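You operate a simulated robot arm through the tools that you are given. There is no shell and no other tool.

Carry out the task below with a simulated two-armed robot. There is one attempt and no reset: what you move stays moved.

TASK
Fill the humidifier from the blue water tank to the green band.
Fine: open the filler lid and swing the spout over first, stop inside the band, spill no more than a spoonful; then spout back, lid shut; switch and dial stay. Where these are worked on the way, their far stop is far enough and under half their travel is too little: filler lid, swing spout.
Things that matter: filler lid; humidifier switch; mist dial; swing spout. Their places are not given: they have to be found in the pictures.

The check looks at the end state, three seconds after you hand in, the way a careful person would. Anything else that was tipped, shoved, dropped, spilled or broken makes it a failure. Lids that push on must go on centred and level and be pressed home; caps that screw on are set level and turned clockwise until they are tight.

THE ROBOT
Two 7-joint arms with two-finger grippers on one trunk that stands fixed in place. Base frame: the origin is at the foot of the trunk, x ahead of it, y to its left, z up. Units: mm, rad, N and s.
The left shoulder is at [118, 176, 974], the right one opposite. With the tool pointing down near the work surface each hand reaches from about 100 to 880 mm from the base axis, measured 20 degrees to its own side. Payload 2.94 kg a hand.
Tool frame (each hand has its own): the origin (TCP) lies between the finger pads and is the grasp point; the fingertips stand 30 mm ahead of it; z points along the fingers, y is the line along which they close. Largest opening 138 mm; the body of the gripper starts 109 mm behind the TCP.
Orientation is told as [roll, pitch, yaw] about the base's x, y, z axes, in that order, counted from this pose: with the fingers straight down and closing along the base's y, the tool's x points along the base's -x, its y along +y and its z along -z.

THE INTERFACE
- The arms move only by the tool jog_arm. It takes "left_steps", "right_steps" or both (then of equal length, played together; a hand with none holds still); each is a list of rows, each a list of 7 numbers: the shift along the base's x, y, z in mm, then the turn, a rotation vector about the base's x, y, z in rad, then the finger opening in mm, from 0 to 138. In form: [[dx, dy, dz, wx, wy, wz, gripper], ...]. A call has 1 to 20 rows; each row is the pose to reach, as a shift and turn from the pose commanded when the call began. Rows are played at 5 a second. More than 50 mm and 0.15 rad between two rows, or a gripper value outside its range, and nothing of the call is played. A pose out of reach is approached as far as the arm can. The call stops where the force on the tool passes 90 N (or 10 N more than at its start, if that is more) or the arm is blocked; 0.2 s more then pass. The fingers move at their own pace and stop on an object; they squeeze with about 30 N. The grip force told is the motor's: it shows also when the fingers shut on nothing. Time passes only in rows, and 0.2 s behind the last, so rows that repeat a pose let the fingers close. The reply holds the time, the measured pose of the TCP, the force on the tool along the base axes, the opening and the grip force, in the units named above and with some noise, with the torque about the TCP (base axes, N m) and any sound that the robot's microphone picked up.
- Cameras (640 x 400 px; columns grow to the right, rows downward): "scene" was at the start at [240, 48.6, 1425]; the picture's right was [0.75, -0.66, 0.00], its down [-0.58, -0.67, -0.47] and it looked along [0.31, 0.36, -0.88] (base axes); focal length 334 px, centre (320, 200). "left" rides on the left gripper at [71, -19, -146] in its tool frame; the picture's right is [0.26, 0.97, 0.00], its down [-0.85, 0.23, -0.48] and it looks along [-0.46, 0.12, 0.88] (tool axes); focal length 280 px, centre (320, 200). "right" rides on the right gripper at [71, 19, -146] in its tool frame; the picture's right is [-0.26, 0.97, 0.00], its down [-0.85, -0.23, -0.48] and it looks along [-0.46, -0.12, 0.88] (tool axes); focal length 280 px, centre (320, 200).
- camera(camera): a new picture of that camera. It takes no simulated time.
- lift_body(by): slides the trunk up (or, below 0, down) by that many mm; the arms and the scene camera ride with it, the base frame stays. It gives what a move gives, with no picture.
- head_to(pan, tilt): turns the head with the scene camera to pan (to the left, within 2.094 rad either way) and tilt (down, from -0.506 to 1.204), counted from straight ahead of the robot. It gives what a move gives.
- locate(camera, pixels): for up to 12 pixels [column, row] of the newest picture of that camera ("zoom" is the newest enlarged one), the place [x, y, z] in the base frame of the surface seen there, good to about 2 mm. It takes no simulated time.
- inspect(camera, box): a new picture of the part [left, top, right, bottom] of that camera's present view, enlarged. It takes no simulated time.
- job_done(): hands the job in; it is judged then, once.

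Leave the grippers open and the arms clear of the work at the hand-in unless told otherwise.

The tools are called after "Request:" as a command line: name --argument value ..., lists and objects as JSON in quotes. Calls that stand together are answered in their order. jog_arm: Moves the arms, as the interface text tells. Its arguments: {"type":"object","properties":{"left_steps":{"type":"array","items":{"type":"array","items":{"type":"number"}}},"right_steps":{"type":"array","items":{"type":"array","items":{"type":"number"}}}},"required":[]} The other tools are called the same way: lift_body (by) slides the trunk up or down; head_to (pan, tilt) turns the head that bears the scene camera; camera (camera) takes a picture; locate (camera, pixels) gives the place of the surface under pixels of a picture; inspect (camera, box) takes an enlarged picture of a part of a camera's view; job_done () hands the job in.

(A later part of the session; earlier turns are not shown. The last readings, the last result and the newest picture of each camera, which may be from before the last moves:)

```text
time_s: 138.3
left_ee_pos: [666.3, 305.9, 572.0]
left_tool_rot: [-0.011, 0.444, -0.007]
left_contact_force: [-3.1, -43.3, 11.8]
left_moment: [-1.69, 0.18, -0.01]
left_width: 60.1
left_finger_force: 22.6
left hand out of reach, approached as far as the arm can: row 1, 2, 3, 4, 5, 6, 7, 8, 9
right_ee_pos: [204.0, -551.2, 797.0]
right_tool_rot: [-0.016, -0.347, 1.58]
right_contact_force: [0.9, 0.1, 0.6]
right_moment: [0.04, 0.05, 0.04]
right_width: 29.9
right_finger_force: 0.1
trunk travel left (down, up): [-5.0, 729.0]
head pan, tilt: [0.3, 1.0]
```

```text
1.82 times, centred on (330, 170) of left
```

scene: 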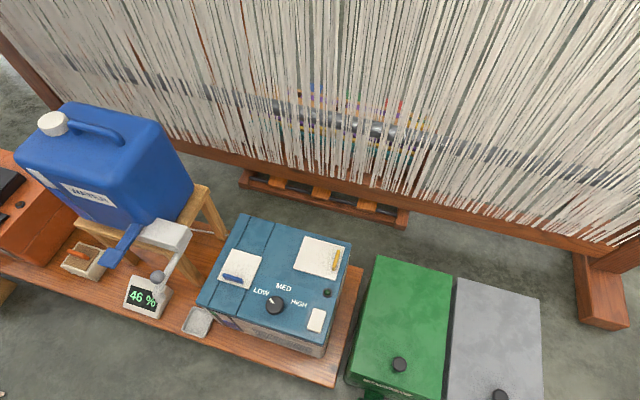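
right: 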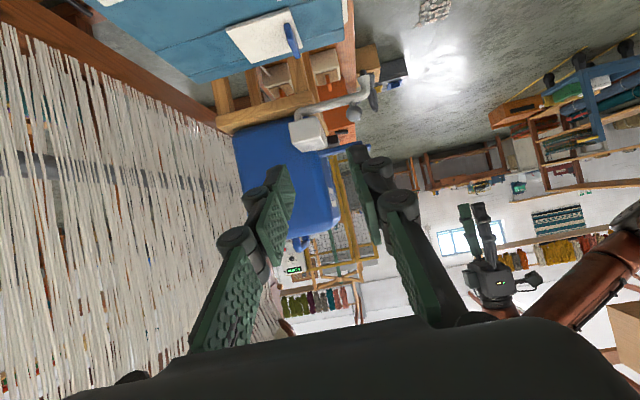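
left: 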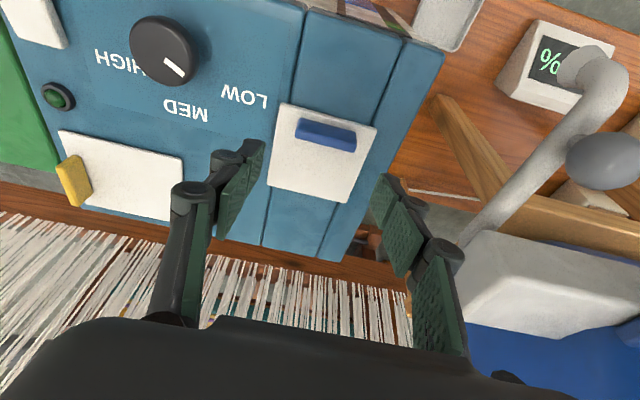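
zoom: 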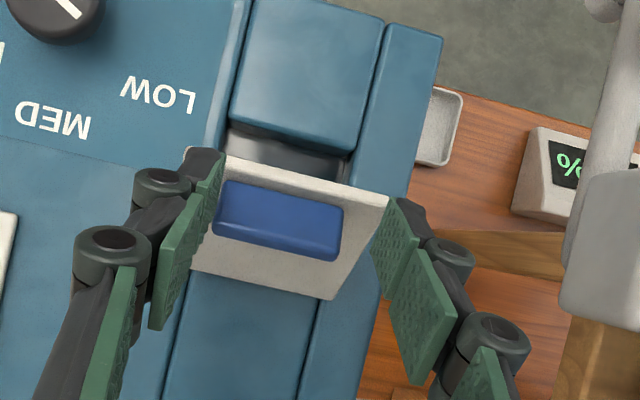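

The lid is at perhaps 50–55° and still held, though one finger now sits at the plate's side edge, and the arm is at a reach limit for this tilt. I'll measure the lid's angle and the finger positions before continuing.

Request:
locate --camera "zoom" --pixels '[[370, 205], [335, 290], [215, 275], [280, 210], [280, 240], [300, 180], [270, 280], [350, 270], [215, 160], [395, 215]]'

Request:
camera --camera "scene"

Request:
inspect --camera "scene" --box '[150, 190, 310, 310]'

```text
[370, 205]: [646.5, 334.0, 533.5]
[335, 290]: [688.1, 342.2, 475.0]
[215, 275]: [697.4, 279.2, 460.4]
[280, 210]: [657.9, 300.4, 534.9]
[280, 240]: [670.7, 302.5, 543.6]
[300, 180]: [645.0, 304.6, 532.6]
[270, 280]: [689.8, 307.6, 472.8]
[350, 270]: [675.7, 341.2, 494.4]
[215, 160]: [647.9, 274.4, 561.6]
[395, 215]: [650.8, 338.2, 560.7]
```

```text
taken
```

scene: 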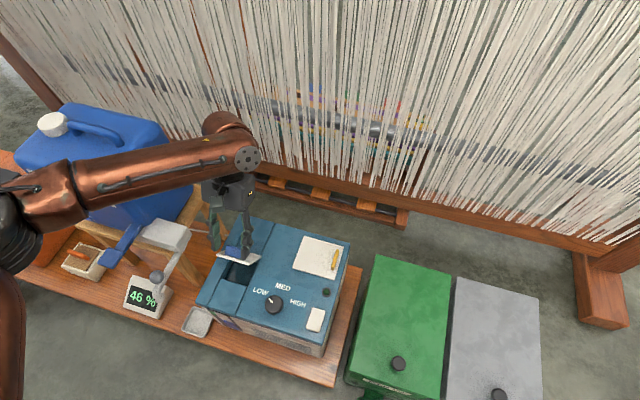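

```text
3.33 times, centred on (230, 250) of scene
```

zoom: 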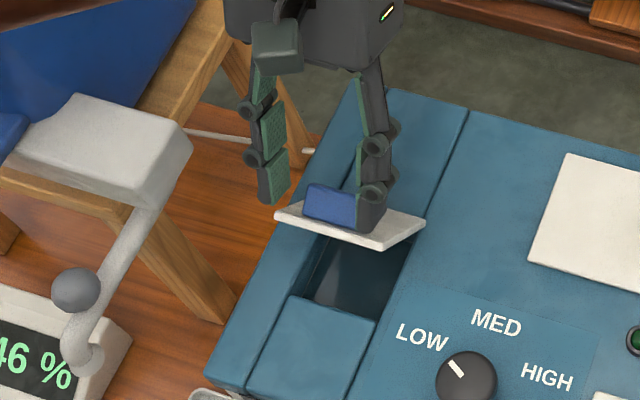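

The lid stands at about 55°, with the fingertips just catching the handle top. A flick of the wrist fits here: swing the fingertips forward while straightening the hand, which also brings the arm back within reach. I'll do that at a brisk pace so the lid carries past upright.

Request:
jog_arm --left_steps '[[13.4, 0, 4.4, 0, -0.114, 0, 30], [27.2, 0, 5.3, 0, -0.224, 0, 30], [40.7, 0, 3.8, 0, -0.344, 0, 30], [56.2, 0, -1, 0, -0.394, 0, 30], [66, 0, -5, 0, -0.4, 0, 30], [66, 0, -5, 0, -0.4, 0, 30]]'

Request:
inspect --camera "scene" --box '[150, 190, 310, 310]'

Request:
camera --camera "left"

```text
time_s: 139.7
left_ee_pos: [732.6, 306.4, 564.7]
left_tool_rot: [-0.008, 0.05, -0.002]
left_contact_force: [-5.3, -43.8, 5.3]
left_moment: [-1.24, 0.71, 0.29]
left_width: 59.7
left_finger_force: 22.3
right_ee_pos: [203.2, -550.6, 796.2]
right_tool_rot: [-0.015, -0.347, 1.579]
right_contact_force: [-0.6, 0.5, 0.4]
right_moment: [0.0, -0.04, 0.01]
right_width: 30.2
right_finger_force: 0.1
trunk travel left (down, up): [-5.0, 729.0]
head pan, tilt: [0.3, 1.0]
```

```text
3.33 times, centred on (230, 250) of scene
```

zoom: 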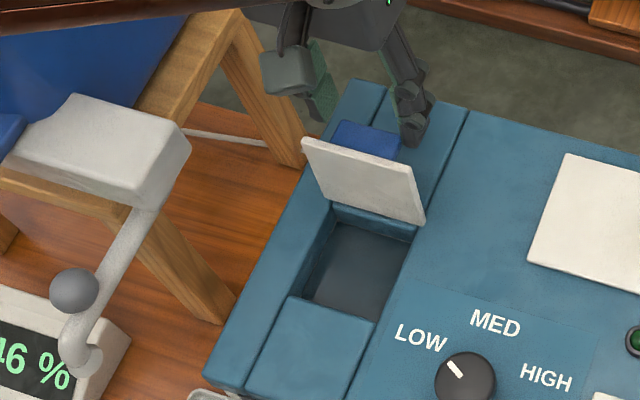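

```text
taken
```

left: 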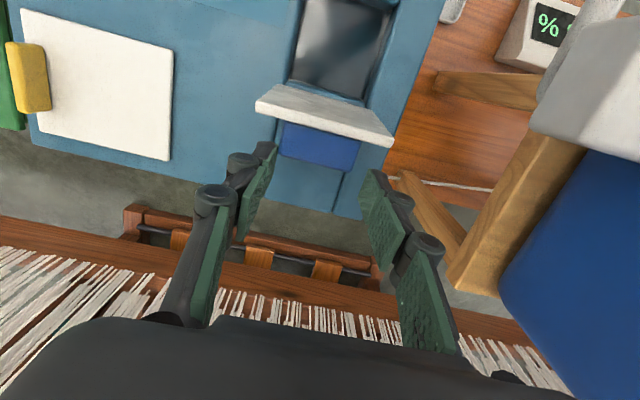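

The lid is now over past upright, with the hole open. I'll measure its angle before letting go.

Request:
inspect --camera "left" --box '[220, 40, 420, 220]'

Request:
locate --camera "scene" --pixels '[[222, 236], [254, 253], [235, 240], [245, 248], [252, 257], [240, 246], [232, 253]]'

Request:
locate --camera "left" --pixels '[[325, 107], [325, 120], [320, 135], [320, 155], [380, 132], [265, 102], [340, 60], [340, 90]]'

```text
2.22 times, centred on (320, 130) of left
```

zoom: 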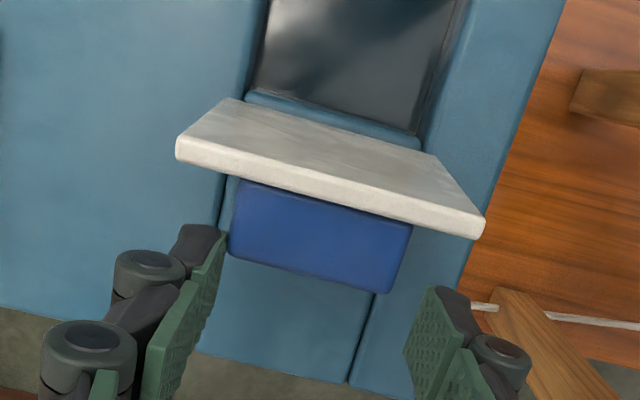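

```text
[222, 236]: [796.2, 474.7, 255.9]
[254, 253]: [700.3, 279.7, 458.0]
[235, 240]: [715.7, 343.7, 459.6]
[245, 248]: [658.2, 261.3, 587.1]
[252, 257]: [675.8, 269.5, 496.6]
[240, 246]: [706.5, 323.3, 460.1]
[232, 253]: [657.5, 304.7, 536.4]
```

```text
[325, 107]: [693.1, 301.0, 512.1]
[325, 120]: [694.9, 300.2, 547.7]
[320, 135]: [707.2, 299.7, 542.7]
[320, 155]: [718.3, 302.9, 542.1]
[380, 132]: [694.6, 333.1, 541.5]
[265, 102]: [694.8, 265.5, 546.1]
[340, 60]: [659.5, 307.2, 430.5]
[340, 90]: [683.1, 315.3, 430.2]
```

The lid stands just past vertical, with its weight on the far side. I'll open the fingers and see where it rests.

Request:
jog_arm --left_steps '[[0, 0, 0, 0, 0, 0, 66], [0, -4, 1, 0, 0, 0, 84], [0, -5, 2, 0, 0, 0, 100], [0, -5, 2, 0, 0, 0, 100]]'

Request:
camera --camera "left"

Request:
camera --camera "scene"

```text
time_s: 140.7
left_ee_pos: [731.9, 308.4, 564.2]
left_tool_rot: [0.002, 0.052, -0.001]
left_contact_force: [-1.1, -0.5, 0.2]
left_moment: [-0.02, -0.01, 0.03]
left_width: 100.1
left_finger_force: 0.1
right_ee_pos: [203.9, -549.8, 797.4]
right_tool_rot: [-0.016, -0.344, 1.577]
right_contact_force: [0.7, 0.7, 0.1]
right_moment: [0.0, 0.03, -0.01]
right_width: 29.9
right_finger_force: 0.1
trunk travel left (down, up): [-5.0, 729.0]
head pan, tilt: [0.3, 1.0]
```

```text
taken
```

left: 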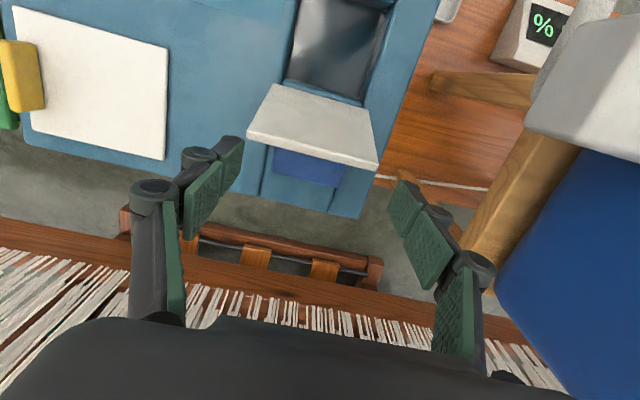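

```text
taken
```

scene: 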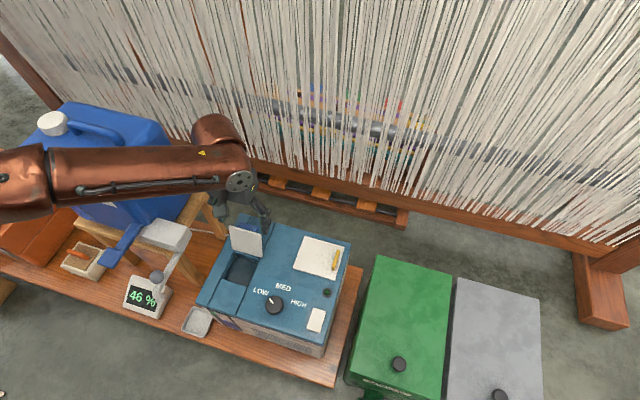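

The lid leaned back and rests open by itself. I'll center the hand clear of the lid edges and lift away, then look at the lid, the spout and the hole.

Request:
jog_arm --left_steps '[[0, -4, 0, 0, 0, 0, 112], [0, -7, 2, 0, 0, 0, 116], [0, -7, 15, 0, 0, 0, 116], [0, -7, 35, 0, 0, 0, 116], [0, -7, 60, 0, -0.02, 0, 116], [0, -7, 85, 0, -0.05, 0, 116], [-15, -7, 100, 0, -0.05, 0, 116], [-35, -7, 110, 0, -0.05, 0, 110], [-55, -5, 115, 0, -0.05, 0, 100], [-80, 0, 120, 0, -0.05, 0, 80], [-105, 10, 125, 0, -0.05, 0, 60], [-130, 20, 125, 0, -0.05, 0, 60], [-155, 35, 125, 0, -0.05, 0, 60], [-155, 35, 125, 0, -0.05, 0, 60]]'

Request:
camera --camera "left"

Request:
camera --camera "scene"

```text
time_s: 143.7
left_ee_pos: [577.7, 341.6, 687.6]
left_tool_rot: [0.002, 0.003, -0.001]
left_contact_force: [-0.5, 0.6, -0.1]
left_moment: [-0.05, -0.03, 0.0]
left_width: 59.9
left_finger_force: 0.1
right_ee_pos: [204.7, -547.7, 796.7]
right_tool_rot: [-0.015, -0.346, 1.579]
right_contact_force: [0.3, 0.1, 0.0]
right_moment: [-0.06, -0.01, 0.03]
right_width: 30.0
right_finger_force: 0.1
trunk travel left (down, up): [-5.0, 729.0]
head pan, tilt: [0.3, 1.0]
```

```text
taken
```

left: 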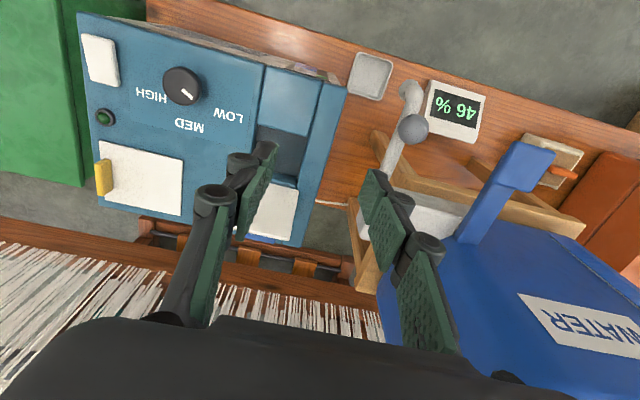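

```text
taken
```

scene: 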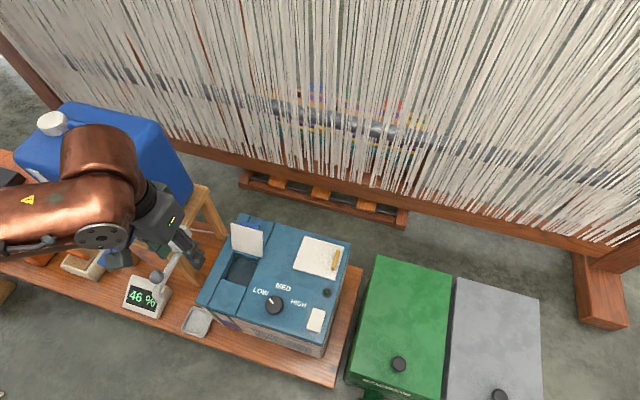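

The lid stays open. Next, the spout: I'll take a close look at its knob, pipe, pivot and outlet relative to the hole.

Request:
inspect --camera "left" --box '[240, 60, 500, 260]'

Request:
inspect --camera "scene" --box '[110, 210, 290, 330]'

Request:
locate --camera "left" --pixels '[[411, 128], [405, 122], [418, 134], [408, 90], [405, 96], [395, 155], [400, 145], [415, 210], [385, 185], [270, 140], [290, 170]]'

Request:
locate --camera "scene" --pixels '[[157, 277], [153, 273], [162, 281], [152, 296], [170, 266], [180, 255], [150, 292], [245, 265], [230, 268], [250, 280], [233, 225], [265, 240]]'

```text
2.00 times, centred on (370, 160) of left
```

zoom: 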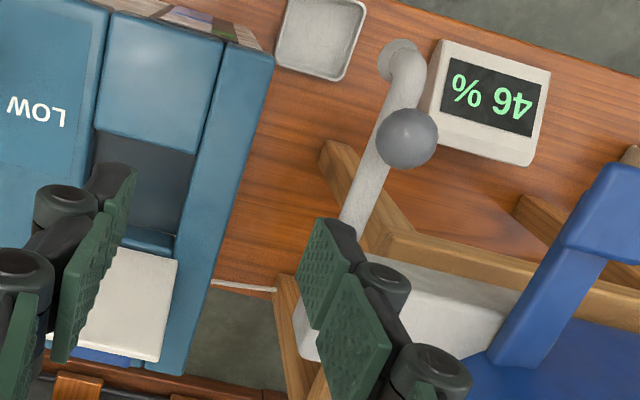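

```text
3.33 times, centred on (200, 270) of scene
```

zoom: 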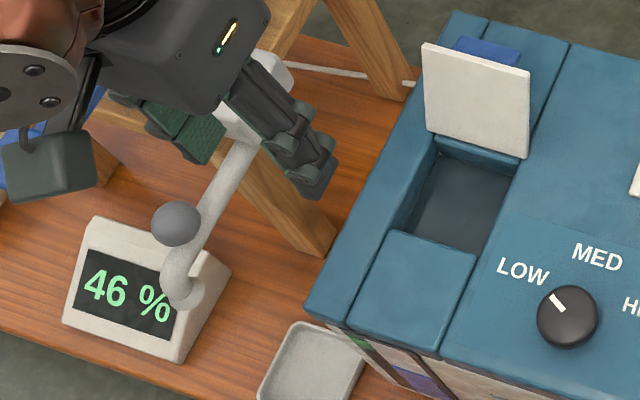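

```text
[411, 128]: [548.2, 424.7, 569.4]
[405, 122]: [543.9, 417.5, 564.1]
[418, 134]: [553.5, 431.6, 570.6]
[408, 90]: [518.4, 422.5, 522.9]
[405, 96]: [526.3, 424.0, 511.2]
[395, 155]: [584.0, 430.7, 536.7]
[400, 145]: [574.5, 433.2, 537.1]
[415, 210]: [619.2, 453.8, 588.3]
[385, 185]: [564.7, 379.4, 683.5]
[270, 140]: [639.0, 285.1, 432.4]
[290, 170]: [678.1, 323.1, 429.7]
```

```text
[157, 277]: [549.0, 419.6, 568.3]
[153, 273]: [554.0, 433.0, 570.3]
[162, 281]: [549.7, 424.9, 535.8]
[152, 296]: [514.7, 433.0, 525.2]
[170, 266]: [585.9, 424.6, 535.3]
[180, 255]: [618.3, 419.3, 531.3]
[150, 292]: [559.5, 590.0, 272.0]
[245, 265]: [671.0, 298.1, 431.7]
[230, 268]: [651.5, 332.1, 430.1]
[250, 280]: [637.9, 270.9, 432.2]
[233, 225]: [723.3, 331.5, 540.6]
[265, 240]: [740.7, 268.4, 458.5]
```

The knob ball's center is at about (549, 426, 557), with the pipe running back along −x from a pivot under the white block's end. The open hole is around (648, 300). I'll move the left hand above the knob and look straight down.

Request:
jog_arm --left_steps '[[-3, 10, 0, 0, 0, 0, 60], [-7, 25, 0, 0, 0, 0, 60], [-12, 42, -4, 0, 0, 0, 60], [-18, 58, -8, 0, 0, 0, 60], [-24, 72, -12, 0, 0, 0, 60], [-29, 85, -18, 0, 0, 0, 60], [-29, 85, -18, 0, 0, 0, 60]]'

Request:
camera --camera "left"

Request:
camera --camera "scene"

```text
time_s: 145.3
left_ee_pos: [547.7, 428.0, 670.8]
left_tool_rot: [-0.001, 0.001, 0.0]
left_contact_force: [-0.3, -0.1, -0.2]
left_moment: [0.02, -0.01, -0.01]
left_width: 60.0
left_finger_force: 0.0
right_ee_pos: [204.4, -548.7, 797.2]
right_tool_rot: [-0.014, -0.344, 1.577]
right_contact_force: [0.0, 1.1, 0.0]
right_moment: [0.0, -0.01, -0.03]
right_width: 29.9
right_finger_force: 0.0
trunk travel left (down, up): [-5.0, 729.0]
head pan, tilt: [0.3, 1.0]
```

```text
taken
```

left: 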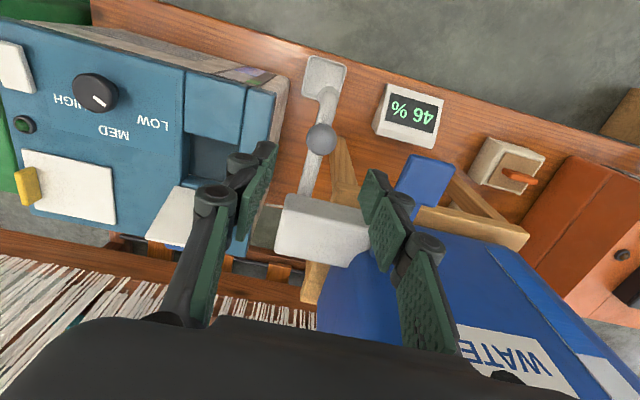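

```text
taken
```

scene: 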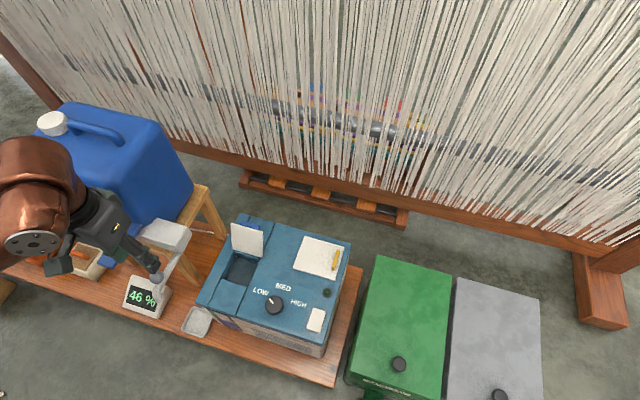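

Request:
inspect --camera "left" --box '[250, 50, 420, 280]'

Request:
locate --camera "left" --pixels '[[290, 198], [277, 252], [285, 220], [340, 262], [350, 210], [308, 185], [313, 165], [322, 138], [320, 128], [324, 85], [330, 145], [310, 135]]'

```text
1.74 times, centred on (335, 165) of left
```

zoom: 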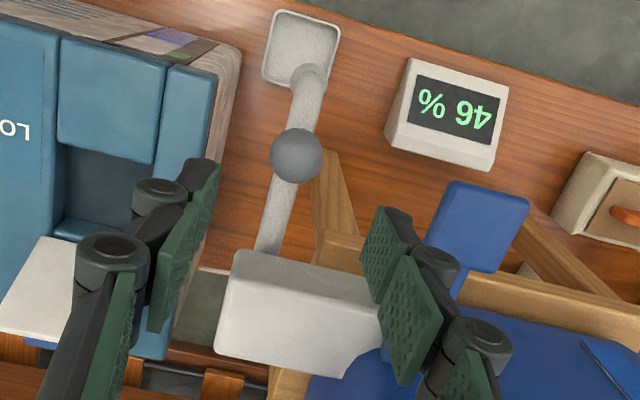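

```text
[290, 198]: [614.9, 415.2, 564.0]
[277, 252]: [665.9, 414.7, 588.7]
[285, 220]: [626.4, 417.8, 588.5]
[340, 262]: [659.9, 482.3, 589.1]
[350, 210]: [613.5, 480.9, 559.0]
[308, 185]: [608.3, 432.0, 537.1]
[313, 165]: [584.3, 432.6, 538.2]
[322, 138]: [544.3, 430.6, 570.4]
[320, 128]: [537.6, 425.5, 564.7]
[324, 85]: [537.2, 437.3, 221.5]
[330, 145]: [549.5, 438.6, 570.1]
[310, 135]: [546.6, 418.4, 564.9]
```

The block is centered at x≈641, so the pivot is about (641, 430) and the knob radius is about 93. I'll lower over the ball with the tips above the pipe, then grip it.

Request:
jog_arm --left_steps '[[0, 1, -20, 0, 0, 0, 60], [0, 1, -45, 0, 0, 0, 60], [0, 1, -70, 0, 0, 0, 60], [0, 1, -88, 0, 0, 0, 60], [0, 1, -98, 0, 0, 0, 60], [0, 1, -98, 0, 0, 0, 45], [0, 1, -98, 0, 0, 0, 30], [0, 1, -98, 0, 0, 0, 15], [0, 1, -98, 0, 0, 0, 15]]'

Request:
camera --camera "left"

```text
time_s: 147.3
left_ee_pos: [548.8, 429.0, 573.8]
left_tool_rot: [0.001, 0.003, 0.0]
left_contact_force: [-0.8, 0.8, -1.1]
left_moment: [0.01, -0.15, 0.02]
left_width: 27.6
left_finger_force: 40.4
right_ee_pos: [203.5, -550.1, 797.3]
right_tool_rot: [-0.015, -0.345, 1.577]
right_contact_force: [0.1, 0.0, 0.3]
right_moment: [0.0, -0.02, 0.03]
right_width: 30.1
right_finger_force: 0.1
trunk travel left (down, up): [-5.0, 729.0]
head pan, tilt: [0.3, 1.0]
```

```text
taken
```

left: 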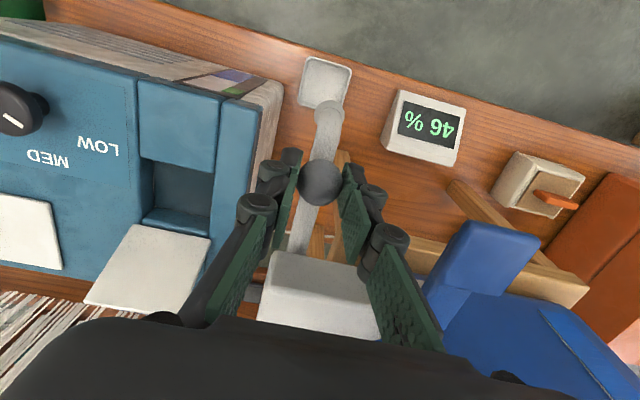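

I have the ball at 27.6 mm. I'll swing it along the arc toward the humidifier, gently at first.

Request:
jog_arm --left_steps '[[0.5, -9, 0, 0, 0, 0.04, 15], [1.3, -15.5, 0, 0, 0, 0.08, 15], [4.1, -27.5, 0, 0, 0, 0.14, 15], [9.3, -40.4, 0, 0, 0, 0.2, 15], [9.3, -40.4, 0, 0, 0, 0.2, 15]]'

Request:
camera --camera "left"

```text
time_s: 148.5
left_ee_pos: [559.7, 386.7, 572.6]
left_tool_rot: [-0.001, 0.003, 0.198]
left_contact_force: [1.0, -4.3, -4.6]
left_moment: [-0.2, 0.09, -0.44]
left_width: 26.6
left_finger_force: 45.0
right_ee_pos: [204.6, -549.2, 797.5]
right_tool_rot: [-0.015, -0.344, 1.577]
right_contact_force: [-0.2, -0.5, 0.5]
right_moment: [-0.01, 0.01, -0.01]
right_width: 30.1
right_finger_force: 0.0
trunk travel left (down, up): [-5.0, 729.0]
head pan, tilt: [0.3, 1.0]
```

```text
taken
```

left: 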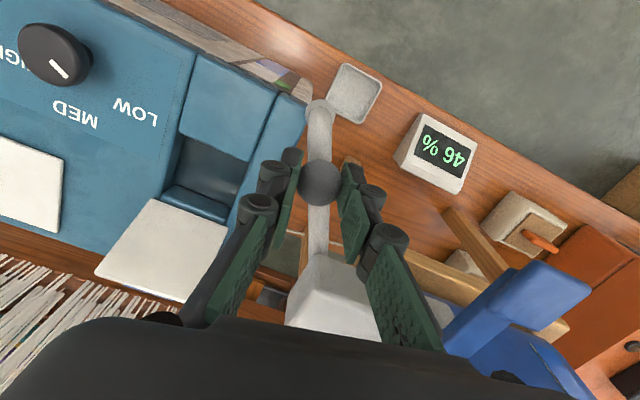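

The spout is swinging well with small forces. I'll continue toward the hole and check before the last part.

Request:
jog_arm --left_steps '[[3.3, -6.2, 0, 0, 0, 0.05, 15], [6.9, -12.1, 0, 0, 0, 0.1, 15], [11.2, -17.8, 0, 0, 0, 0.15, 15], [15.7, -23, 0, 0, 0, 0.2, 15], [20.8, -28, 0, 0, 0, 0.25, 15], [25.9, -32.4, 0, 0, 0, 0.3, 15], [31.6, -36.6, 0, 0, 0, 0.35, 15], [37.4, -40.3, 0, 0, 0, 0.4, 15], [43.7, -43.5, 0, 0, 0, 0.44, 15], [50, -46.3, 0, 0, 0, 0.48, 15], [50, -46.3, 0, 0, 0, 0.48, 15]]'

Request:
camera --camera "left"

Request:
inspect --camera "scene" --box '[110, 200, 310, 330]'

```text
time_s: 150.9
left_ee_pos: [606.7, 341.3, 573.7]
left_tool_rot: [0.0, 0.003, 0.68]
left_contact_force: [-10.6, -19.7, 1.7]
left_moment: [-1.01, 0.7, 0.14]
left_width: 27.2
left_finger_force: 45.0
right_ee_pos: [204.2, -550.0, 797.7]
right_tool_rot: [-0.016, -0.347, 1.578]
right_contact_force: [0.9, -1.2, -0.2]
right_moment: [0.01, -0.01, -0.01]
right_width: 29.9
right_finger_force: 0.1
trunk travel left (down, up): [-5.0, 729.0]
head pan, tilt: [0.3, 1.0]
```

```text
taken
```

left: 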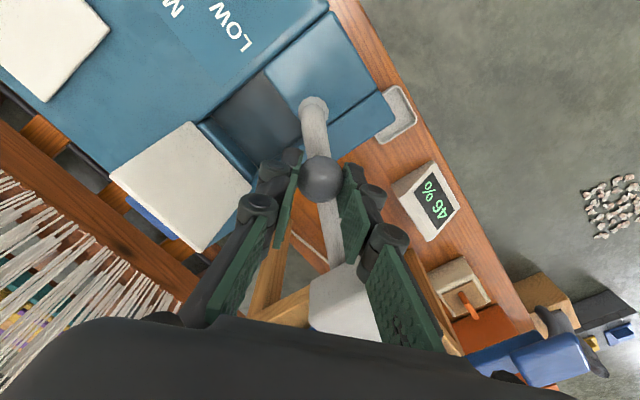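

```text
3.08 times, centred on (210, 265) of scene
```

zoom: 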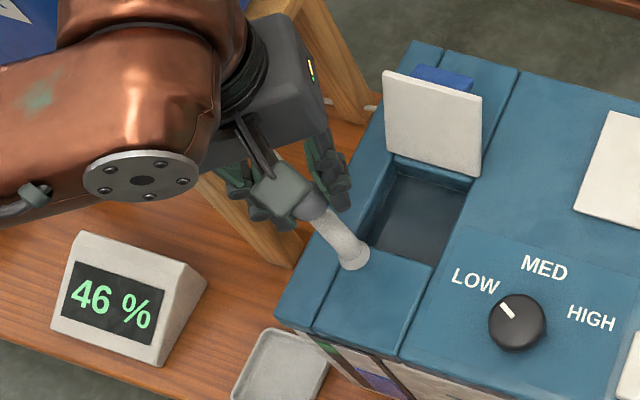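

There's some radial force, so the pivot is a little farther in, about (645, 428). I'll correct the arc and swing the last 24° so the outlet sits over the hole center.

Request:
jog_arm --left_steps '[[4, -4, 0, 0, 0, 0.02, 15], [8.2, -6.1, 0, 0, 0, 0.04, 15], [13, -7.6, 0, 0, 0, 0.06, 15], [17.9, -8.7, 0, 0, 0, 0.08, 15], [22.9, -9.6, 0, 0, 0, 0.1, 15], [27.9, -10.3, 0, 0, 0, 0.12, 15], [33, -10.7, 0, 0, 0, 0.14, 15], [38, -10.8, 0, 0, 0, 0.16, 15], [38, -10.8, 0, 0, 0, 0.16, 15]]'

Request:
camera --camera "left"

Request:
inspect --camera "scene" --box '[110, 200, 310, 330]'

```text
time_s: 152.9
left_ee_pos: [644.8, 331.1, 572.3]
left_tool_rot: [0.0, 0.0, 0.841]
left_contact_force: [-2.3, 1.6, 7.0]
left_moment: [-0.23, 0.31, 0.15]
left_width: 27.3
left_finger_force: 45.0
right_ee_pos: [203.8, -550.0, 797.5]
right_tool_rot: [-0.017, -0.345, 1.578]
right_contact_force: [-0.2, 0.0, -0.2]
right_moment: [-0.02, 0.02, -0.02]
right_width: 29.8
right_finger_force: 0.0
trunk travel left (down, up): [-5.0, 729.0]
head pan, tilt: [0.3, 1.0]
```

```text
taken
```

left: 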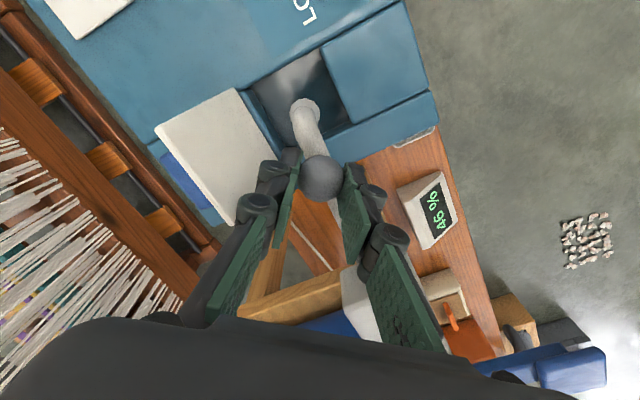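

```text
3.08 times, centred on (210, 265) of scene
```

zoom: 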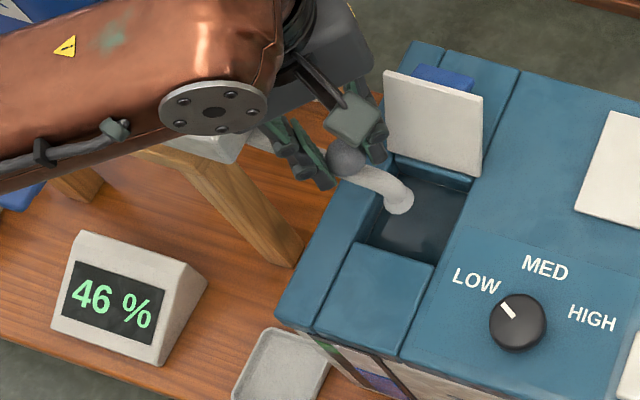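

The outlet is over the hole. I'll release the ball and rise.

Request:
jog_arm --left_steps '[[0, 0, 0, 0, 0, 0, 32], [0, 0, 0, 0, 0, 0, 45], [0, 0, 5, 0, 0, 0, 50], [0, 0, 30, 0, 0, 0, 50], [0, 0, 60, 0, 0, 0, 50], [-10, 0, 90, 0, 0, -0.1, 50], [-25, 0, 110, 0, 0, -0.24, 50], [-40, 5, 120, 0, 0, -0.38, 50], [-55, 15, 125, 0, 0, -0.52, 50], [-70, 25, 125, 0, 0, -0.66, 50], [-85, 40, 125, 0, 0, -0.8, 50], [-100, 60, 125, 0, 0, -0.84, 50], [-115, 80, 125, 0, 0, -0.84, 50], [-115, 80, 125, 0, 0, -0.84, 50]]'

Request:
camera --camera "left"

Request:
camera --camera "scene"

```text
time_s: 155.9
left_ee_pos: [531.9, 412.0, 696.8]
left_tool_rot: [0.0, 0.005, 0.0]
left_contact_force: [-0.5, 0.0, -0.2]
left_moment: [0.03, 0.02, 0.03]
left_width: 49.9
left_finger_force: 0.0
right_ee_pos: [203.8, -549.3, 797.3]
right_tool_rot: [-0.014, -0.343, 1.579]
right_contact_force: [-1.0, 0.3, 0.2]
right_moment: [0.0, 0.02, 0.0]
right_width: 30.0
right_finger_force: 0.0
trunk travel left (down, up): [-5.0, 729.0]
head pan, tilt: [0.3, 1.0]
```

```text
taken
```

left: 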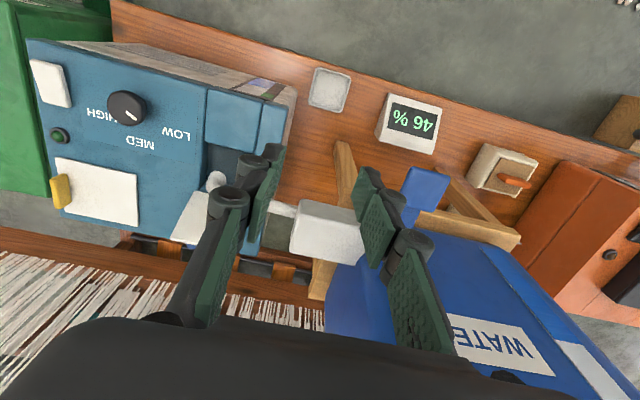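

```text
taken
```

scene: 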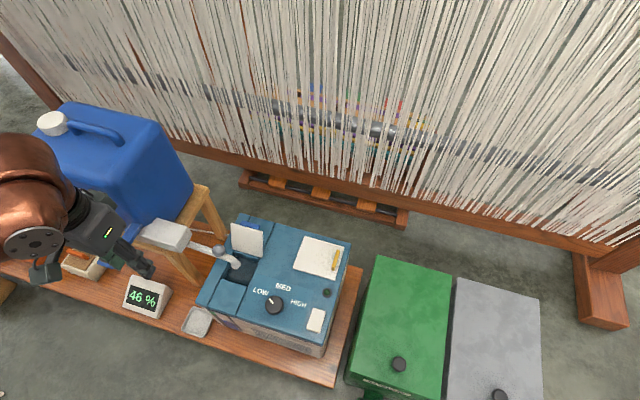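

Request:
inspect --camera "scene" --box '[170, 190, 310, 330]'

Request:
locate --camera "scene" --pixels '[[236, 265], [219, 250], [235, 260], [250, 265], [228, 270], [245, 278], [252, 258], [200, 246], [180, 230]]'

Request:
locate --camera "left" --pixels '[[415, 180], [440, 190], [408, 195], [422, 205], [430, 182], [395, 185], [330, 230], [340, 205]]'

```text
2.86 times, centred on (240, 260) of scene
```

zoom: 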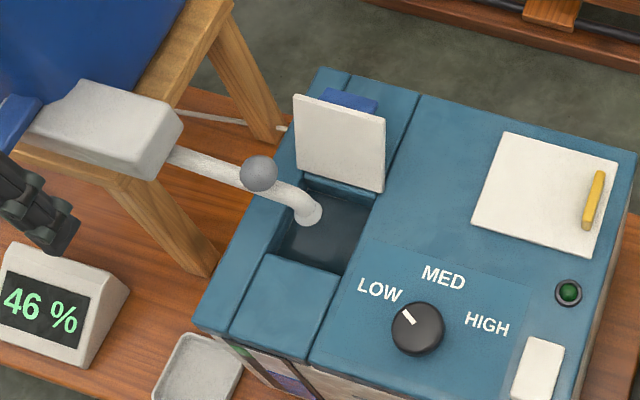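

```text
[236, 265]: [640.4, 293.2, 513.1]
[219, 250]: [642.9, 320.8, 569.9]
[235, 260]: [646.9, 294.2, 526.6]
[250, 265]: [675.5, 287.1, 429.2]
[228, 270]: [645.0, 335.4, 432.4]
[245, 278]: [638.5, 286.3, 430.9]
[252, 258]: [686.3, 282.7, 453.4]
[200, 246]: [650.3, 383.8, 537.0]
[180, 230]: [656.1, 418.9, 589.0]
```

```text
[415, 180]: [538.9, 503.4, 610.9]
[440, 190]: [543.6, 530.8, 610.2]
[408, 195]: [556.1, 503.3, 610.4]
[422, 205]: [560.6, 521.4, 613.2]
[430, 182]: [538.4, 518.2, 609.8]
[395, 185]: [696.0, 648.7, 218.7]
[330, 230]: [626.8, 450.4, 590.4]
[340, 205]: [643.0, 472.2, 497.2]
```

The outlet sits over the hole at about (643, 295). Next I'll study the tap lever and get a clear view of the gauge.

Request:
inspect --camera "left" --box '[270, 140, 480, 290]'

Request:
head_to --pan 0.75 --tilt 0.95

Request:
camera --camera "scene"

```text
2.67 times, centred on (375, 215) of left
```

zoom: 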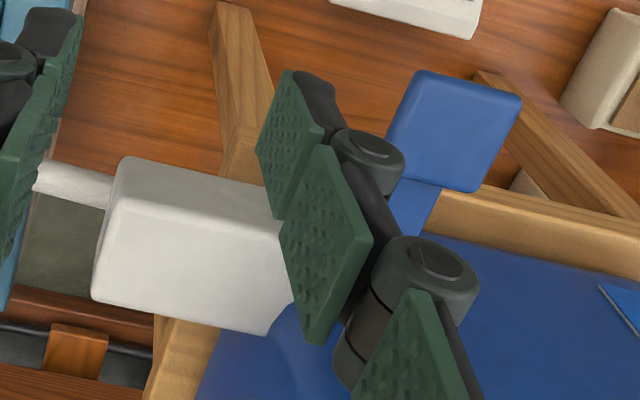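

```text
time_s: 156.8
left_ee_pos: [532.2, 410.6, 697.5]
left_tool_rot: [0.0, 0.002, 0.0]
left_contact_force: [-0.8, 0.0, 0.0]
left_moment: [0.01, -0.04, 0.0]
left_width: 50.2
left_finger_force: 0.0
right_ee_pos: [204.5, -550.8, 796.9]
right_tool_rot: [-0.015, -0.344, 1.579]
right_contact_force: [-0.1, -0.1, 0.4]
right_moment: [0.01, -0.01, 0.06]
right_width: 30.0
right_finger_force: 0.0
trunk travel left (down, up): [-5.0, 729.0]
head pan, tilt: [0.75, 0.949]
```

```text
taken
```

scene: 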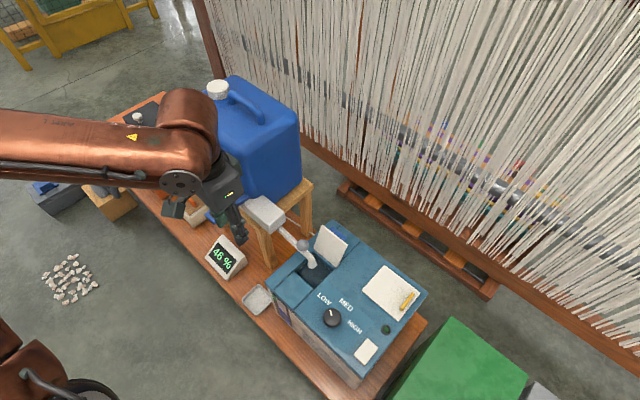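

I'll look at the gauge now, then move the left hand back from the lever with the fingers wide for a clear view.

Request:
inspect --camera "scene" --box '[255, 275, 315, 335]'

Request:
jog_arm --left_steps '[[-5, 15, 10, 0, 0, 0, 60], [-12, 35, 25, 0, 0, 0, 75], [-20, 55, 40, 0, 0, 0, 90], [-28, 75, 50, 0, 0, 0, 105], [-36, 90, 55, 0, 0, 0, 120], [-44, 100, 55, 0, 0, 0, 138], [-44, 100, 55, 0, 0, 0, 138]]'

Request:
camera --camera "left"

Request:
inspect --camera "left" --box '[200, 100, 440, 300]'

```text
6.67 times, centred on (285, 305) of scene
```

zoom: 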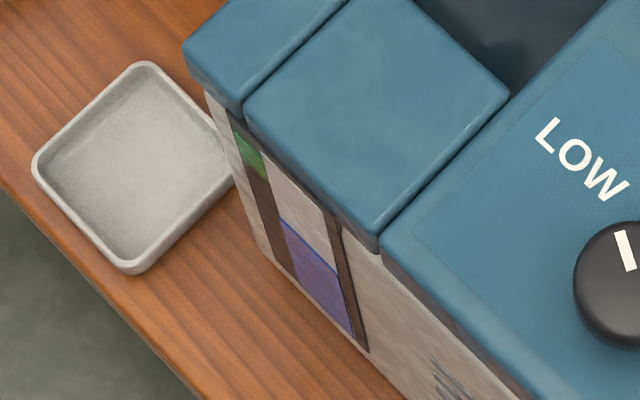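

```text
time_s: 158.4
left_ee_pos: [486.4, 512.6, 751.9]
left_tool_rot: [-0.001, 0.001, 0.0]
left_contact_force: [0.3, 0.0, -0.3]
left_moment: [0.03, 0.0, 0.01]
left_width: 138.0
left_finger_force: 0.0
right_ee_pos: [204.7, -549.9, 797.9]
right_tool_rot: [-0.014, -0.345, 1.578]
right_contact_force: [0.8, 0.5, 0.8]
right_moment: [0.01, -0.03, -0.01]
right_width: 29.9
right_finger_force: 0.0
trunk travel left (down, up): [-5.0, 729.0]
head pan, tilt: [0.75, 0.949]
```

```text
taken
```

left: 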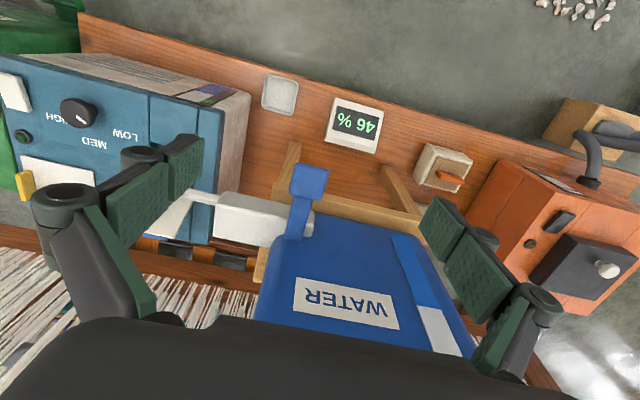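

```text
2.00 times, centred on (320, 200) of left
```

zoom: 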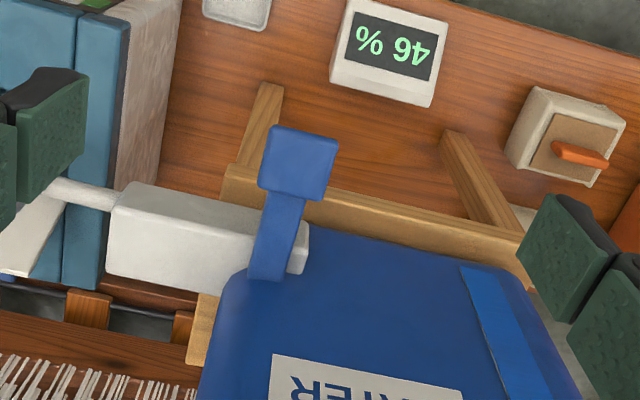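

The gauge can be seen from the head camera. I'll get exact heights for the green band, the water level and the window.

Request:
inspect --camera "scene" --box '[270, 285, 310, 335]'

```text
8.00 times, centred on (290, 310) of scene
```

zoom: 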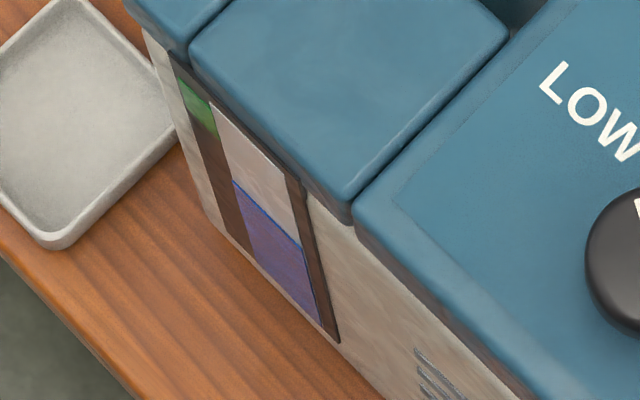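

Request:
locate --camera "zoom" --pixels '[[183, 80], [195, 120], [208, 108], [213, 135], [233, 180], [300, 245], [265, 212], [222, 112], [290, 180], [265, 245], [325, 325], [190, 95]]'

Request:
locate --camera "zoom" --pixels '[[203, 128], [210, 138], [184, 85], [196, 90], [188, 100], [235, 230], [248, 250], [215, 180], [250, 150], [280, 280], [240, 185], [295, 242]]'

```text
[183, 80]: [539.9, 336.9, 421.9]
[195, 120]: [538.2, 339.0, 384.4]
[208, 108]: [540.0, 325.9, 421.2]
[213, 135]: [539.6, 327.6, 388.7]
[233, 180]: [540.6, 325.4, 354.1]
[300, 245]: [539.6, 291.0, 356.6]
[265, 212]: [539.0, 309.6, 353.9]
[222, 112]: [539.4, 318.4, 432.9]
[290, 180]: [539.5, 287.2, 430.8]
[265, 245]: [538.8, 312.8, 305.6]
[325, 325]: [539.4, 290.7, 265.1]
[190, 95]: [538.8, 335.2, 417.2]
```

```text
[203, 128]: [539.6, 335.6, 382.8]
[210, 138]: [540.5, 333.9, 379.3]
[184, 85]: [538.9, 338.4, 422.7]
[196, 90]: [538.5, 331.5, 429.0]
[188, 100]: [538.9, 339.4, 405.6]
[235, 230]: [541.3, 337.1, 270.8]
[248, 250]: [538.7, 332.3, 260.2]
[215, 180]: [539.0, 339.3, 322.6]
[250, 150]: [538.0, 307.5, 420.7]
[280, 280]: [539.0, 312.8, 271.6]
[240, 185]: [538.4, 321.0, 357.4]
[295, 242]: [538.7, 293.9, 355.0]
```

The water is at z≈355 and the green band runs from about 386 to 424, so I'll aim for about 405. Next, over to the lever paddle, centered at (548, 517, 611).

Request:
jog_arm --left_steps '[[12, 1, -8, 0, 0, 0, 110], [25, 2, -16, 0, 0, 0, 90], [38, 3, -26, 0, 0, 0, 70], [50, 4, -38, 0, 0, 0, 60], [61, 4, -52, 0, 0, 0, 56], [61, 4, -75, 0, 0, 0, 56], [61, 4, -100, 0, 0, 0, 56], [61, 4, -100, 0, 0, 0, 56]]'

Request:
camera --camera "left"

Request:
locate --camera "left" --pixels '[[320, 120], [320, 150], [300, 150], [340, 150], [320, 180]]'

```text
time_s: 160.2
left_ee_pos: [548.7, 515.8, 653.1]
left_tool_rot: [0.001, 0.002, 0.0]
left_contact_force: [-0.1, 0.2, -0.6]
left_moment: [0.0, -0.01, 0.0]
left_width: 56.2
left_finger_force: 0.0
right_ee_pos: [204.3, -549.2, 797.1]
right_tool_rot: [-0.012, -0.346, 1.579]
right_contact_force: [0.4, 0.8, 0.0]
right_moment: [-0.02, 0.01, 0.01]
right_width: 29.8
right_finger_force: 0.1
trunk travel left (down, up): [-5.0, 729.0]
head pan, tilt: [0.75, 0.949]
```

```text
taken
```

left: 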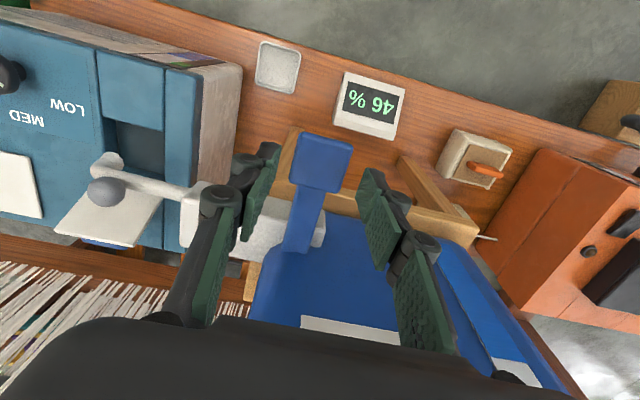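

```text
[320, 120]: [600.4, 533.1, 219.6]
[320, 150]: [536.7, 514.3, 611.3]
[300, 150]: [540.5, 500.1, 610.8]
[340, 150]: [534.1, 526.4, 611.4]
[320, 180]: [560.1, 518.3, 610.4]
```

I'm centered on the paddle. I'll lower and grip it, then feel for which way it moves.

Request:
jog_arm --left_steps '[[0, -1, -15, 0, 0, 0, 56], [0, -1, -30, 0, 0, 0, 56], [0, -1, -42, 0, 0, 0, 56], [0, -1, -42, 0, 0, 0, 46], [0, -1, -42, 0, 0, 0, 36], [0, -1, -42, 0, 0, 0, 28], [0, -1, -42, 0, 0, 0, 28]]'

Request:
inspect --camera "left" --box '[220, 100, 420, 300]'

```text
time_s: 161.8
left_ee_pos: [548.8, 515.5, 610.8]
left_tool_rot: [0.002, 0.003, 0.001]
left_contact_force: [0.7, 3.6, 0.9]
left_moment: [0.03, -0.04, 0.11]
left_width: 38.4
left_finger_force: 45.5
right_ee_pos: [203.3, -549.4, 796.6]
right_tool_rot: [-0.014, -0.344, 1.578]
right_contact_force: [0.0, -0.7, -0.3]
right_moment: [0.02, -0.01, 0.0]
right_width: 29.7
right_finger_force: 0.0
trunk travel left (down, up): [-5.0, 729.0]
head pan, tilt: [0.75, 0.949]
```

```text
2.00 times, centred on (320, 200) of left
```

zoom: 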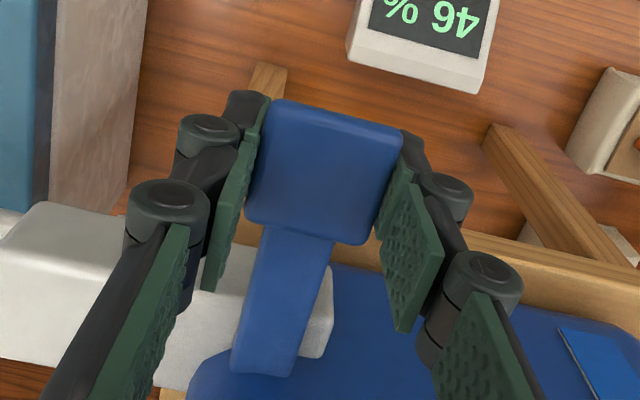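

I'm holding the paddle at 38.4 mm. First a very small press down, 3 mm, reading the force.

Request:
jog_arm --left_steps '[[0, 0, -3, 0, 0, 0, 28]]'

Request:
jog_arm --left_steps '[[0, 0, 3, 0, 0, 0, 28]]'

Request:
jog_arm --left_steps '[[0, -3, 0, 0, 0, 0, 28]]'

Request:
jog_arm --left_steps '[[0, 3, 0, 0, 0, 0, 28]]'

Request:
inspect --camera "scene" --box '[260, 220, 340, 335]'

```text
time_s: 162.2
left_ee_pos: [549.0, 514.8, 610.5]
left_tool_rot: [0.006, -0.002, -0.001]
left_contact_force: [-5.4, 8.5, 16.3]
left_moment: [-0.02, -1.04, 0.13]
left_width: 38.2
left_finger_force: 45.2
right_ee_pos: [203.3, -549.4, 797.2]
right_tool_rot: [-0.016, -0.347, 1.579]
right_contact_force: [0.3, -0.7, 0.7]
right_moment: [0.02, 0.04, 0.02]
right_width: 30.0
right_finger_force: 0.0
trunk travel left (down, up): [-5.0, 729.0]
head pan, tilt: [0.75, 0.949]
```

```text
time_s: 162.6
left_ee_pos: [547.9, 515.8, 610.2]
left_tool_rot: [0.001, 0.001, 0.0]
left_contact_force: [3.0, 13.9, 8.0]
left_moment: [0.44, -0.46, 0.0]
left_width: 38.4
left_finger_force: 45.4
right_ee_pos: [203.5, -548.4, 796.8]
right_tool_rot: [-0.013, -0.344, 1.578]
right_contact_force: [0.6, 1.3, 0.2]
right_moment: [0.04, 0.01, -0.01]
right_width: 30.0
right_finger_force: 0.0
trunk travel left (down, up): [-5.0, 729.0]
head pan, tilt: [0.75, 0.949]
```

```text
time_s: 163.0
left_ee_pos: [549.0, 514.7, 610.6]
left_tool_rot: [0.007, 0.0, 0.002]
left_contact_force: [5.1, 32.9, 9.3]
left_moment: [-0.07, -0.47, -0.21]
left_width: 37.9
left_finger_force: 45.3
right_ee_pos: [204.2, -550.2, 797.3]
right_tool_rot: [-0.014, -0.345, 1.579]
right_contact_force: [0.2, -0.2, 0.4]
right_moment: [-0.03, 0.01, 0.0]
right_width: 30.1
right_finger_force: 0.1
trunk travel left (down, up): [-5.0, 729.0]
head pan, tilt: [0.75, 0.949]
```

```text
time_s: 163.4
left_ee_pos: [549.7, 514.9, 610.3]
left_tool_rot: [0.001, -0.002, -0.001]
left_contact_force: [3.2, 23.1, 7.8]
left_moment: [0.56, -0.44, 0.35]
left_width: 38.3
left_finger_force: 44.8
right_ee_pos: [203.4, -548.6, 797.9]
right_tool_rot: [-0.017, -0.342, 1.578]
right_contact_force: [-0.3, 0.4, 0.5]
right_moment: [0.01, 0.02, -0.01]
right_width: 30.0
right_finger_force: 0.1
trunk travel left (down, up): [-5.0, 729.0]
head pan, tilt: [0.75, 0.949]
```

```text
3.48 times, centred on (300, 278) of scene
```

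zoom: 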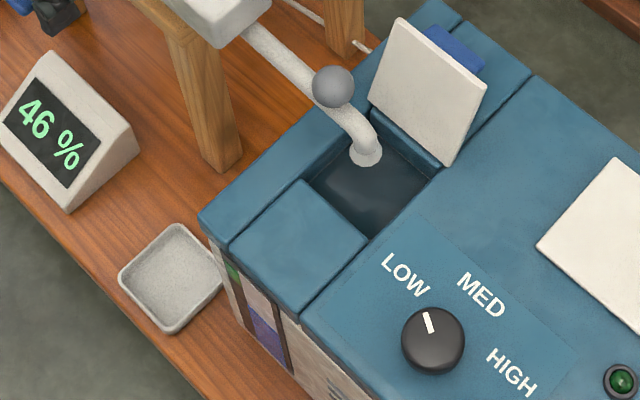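

It barely moves down (about 5 N/mm) and is stiff sideways. I'll feel upward, then press down a little more firmly.

Request:
jog_arm --left_steps '[[0, 0, 3, 0, 0, 0, 28]]'

Request:
jog_arm --left_steps '[[0, 0, -3, 0, 0, 0, 28]]'

Request:
jog_arm --left_steps '[[0, 4, 0, 0, 0, 0, 28]]'

Request:
jog_arm --left_steps '[[0, -1, -3, 0, 0, 0, 28], [0, -1, -6, 0, 0, 0, 28]]'

Request:
camera --camera "left"

```text
time_s: 163.8
left_ee_pos: [548.7, 514.0, 610.6]
left_tool_rot: [-0.001, 0.006, -0.002]
left_contact_force: [12.0, 19.7, -10.1]
left_moment: [0.4, 0.58, 0.01]
left_width: 38.0
left_finger_force: 45.0
right_ee_pos: [205.0, -548.3, 797.0]
right_tool_rot: [-0.013, -0.343, 1.579]
right_contact_force: [1.1, 0.7, -1.0]
right_moment: [-0.05, -0.03, -0.01]
right_width: 30.1
right_finger_force: 0.0
trunk travel left (down, up): [-5.0, 729.0]
head pan, tilt: [0.75, 0.949]
```

```text
time_s: 164.2
left_ee_pos: [548.7, 515.5, 611.6]
left_tool_rot: [0.0, 0.002, -0.002]
left_contact_force: [6.1, 17.1, -1.4]
left_moment: [-0.16, 0.26, -0.24]
left_width: 38.0
left_finger_force: 45.1
right_ee_pos: [205.8, -549.7, 797.2]
right_tool_rot: [-0.016, -0.344, 1.578]
right_contact_force: [-1.0, 1.0, -0.7]
right_moment: [0.0, -0.02, 0.01]
right_width: 30.1
right_finger_force: 0.2
trunk travel left (down, up): [-5.0, 729.0]
head pan, tilt: [0.75, 0.949]
```

```text
time_s: 164.6
left_ee_pos: [548.1, 514.8, 610.2]
left_tool_rot: [-0.006, 0.004, 0.0]
left_contact_force: [-0.8, -10.3, 1.7]
left_moment: [0.27, -0.06, 0.35]
left_width: 38.1
left_finger_force: 44.8
right_ee_pos: [203.2, -549.8, 796.7]
right_tool_rot: [-0.016, -0.345, 1.578]
right_contact_force: [-0.2, -0.1, 0.4]
right_moment: [-0.02, 0.02, 0.03]
right_width: 30.1
right_finger_force: 0.1
trunk travel left (down, up): [-5.0, 729.0]
head pan, tilt: [0.75, 0.949]
```

```text
time_s: 165.2
left_ee_pos: [548.4, 514.5, 607.6]
left_tool_rot: [-0.002, -0.002, -0.002]
left_contact_force: [-1.3, -18.9, 15.5]
left_moment: [-0.29, -1.06, 0.26]
left_width: 38.1
left_finger_force: 45.1
right_ee_pos: [203.7, -549.8, 796.4]
right_tool_rot: [-0.016, -0.348, 1.58]
right_contact_force: [-0.1, 0.0, 0.3]
right_moment: [-0.02, 0.04, 0.01]
right_width: 29.7
right_finger_force: 0.1
trunk travel left (down, up): [-5.0, 729.0]
head pan, tilt: [0.75, 0.949]
```

```text
taken
```

left: 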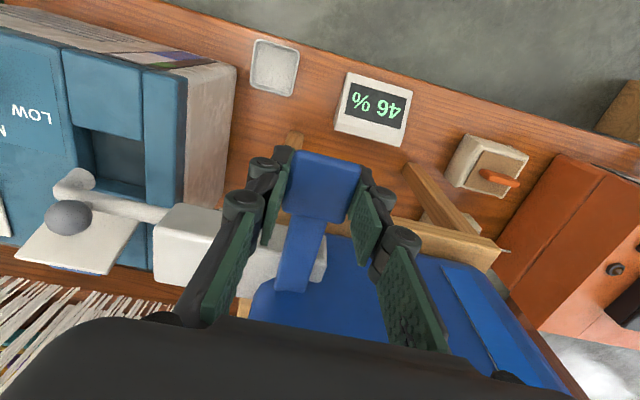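

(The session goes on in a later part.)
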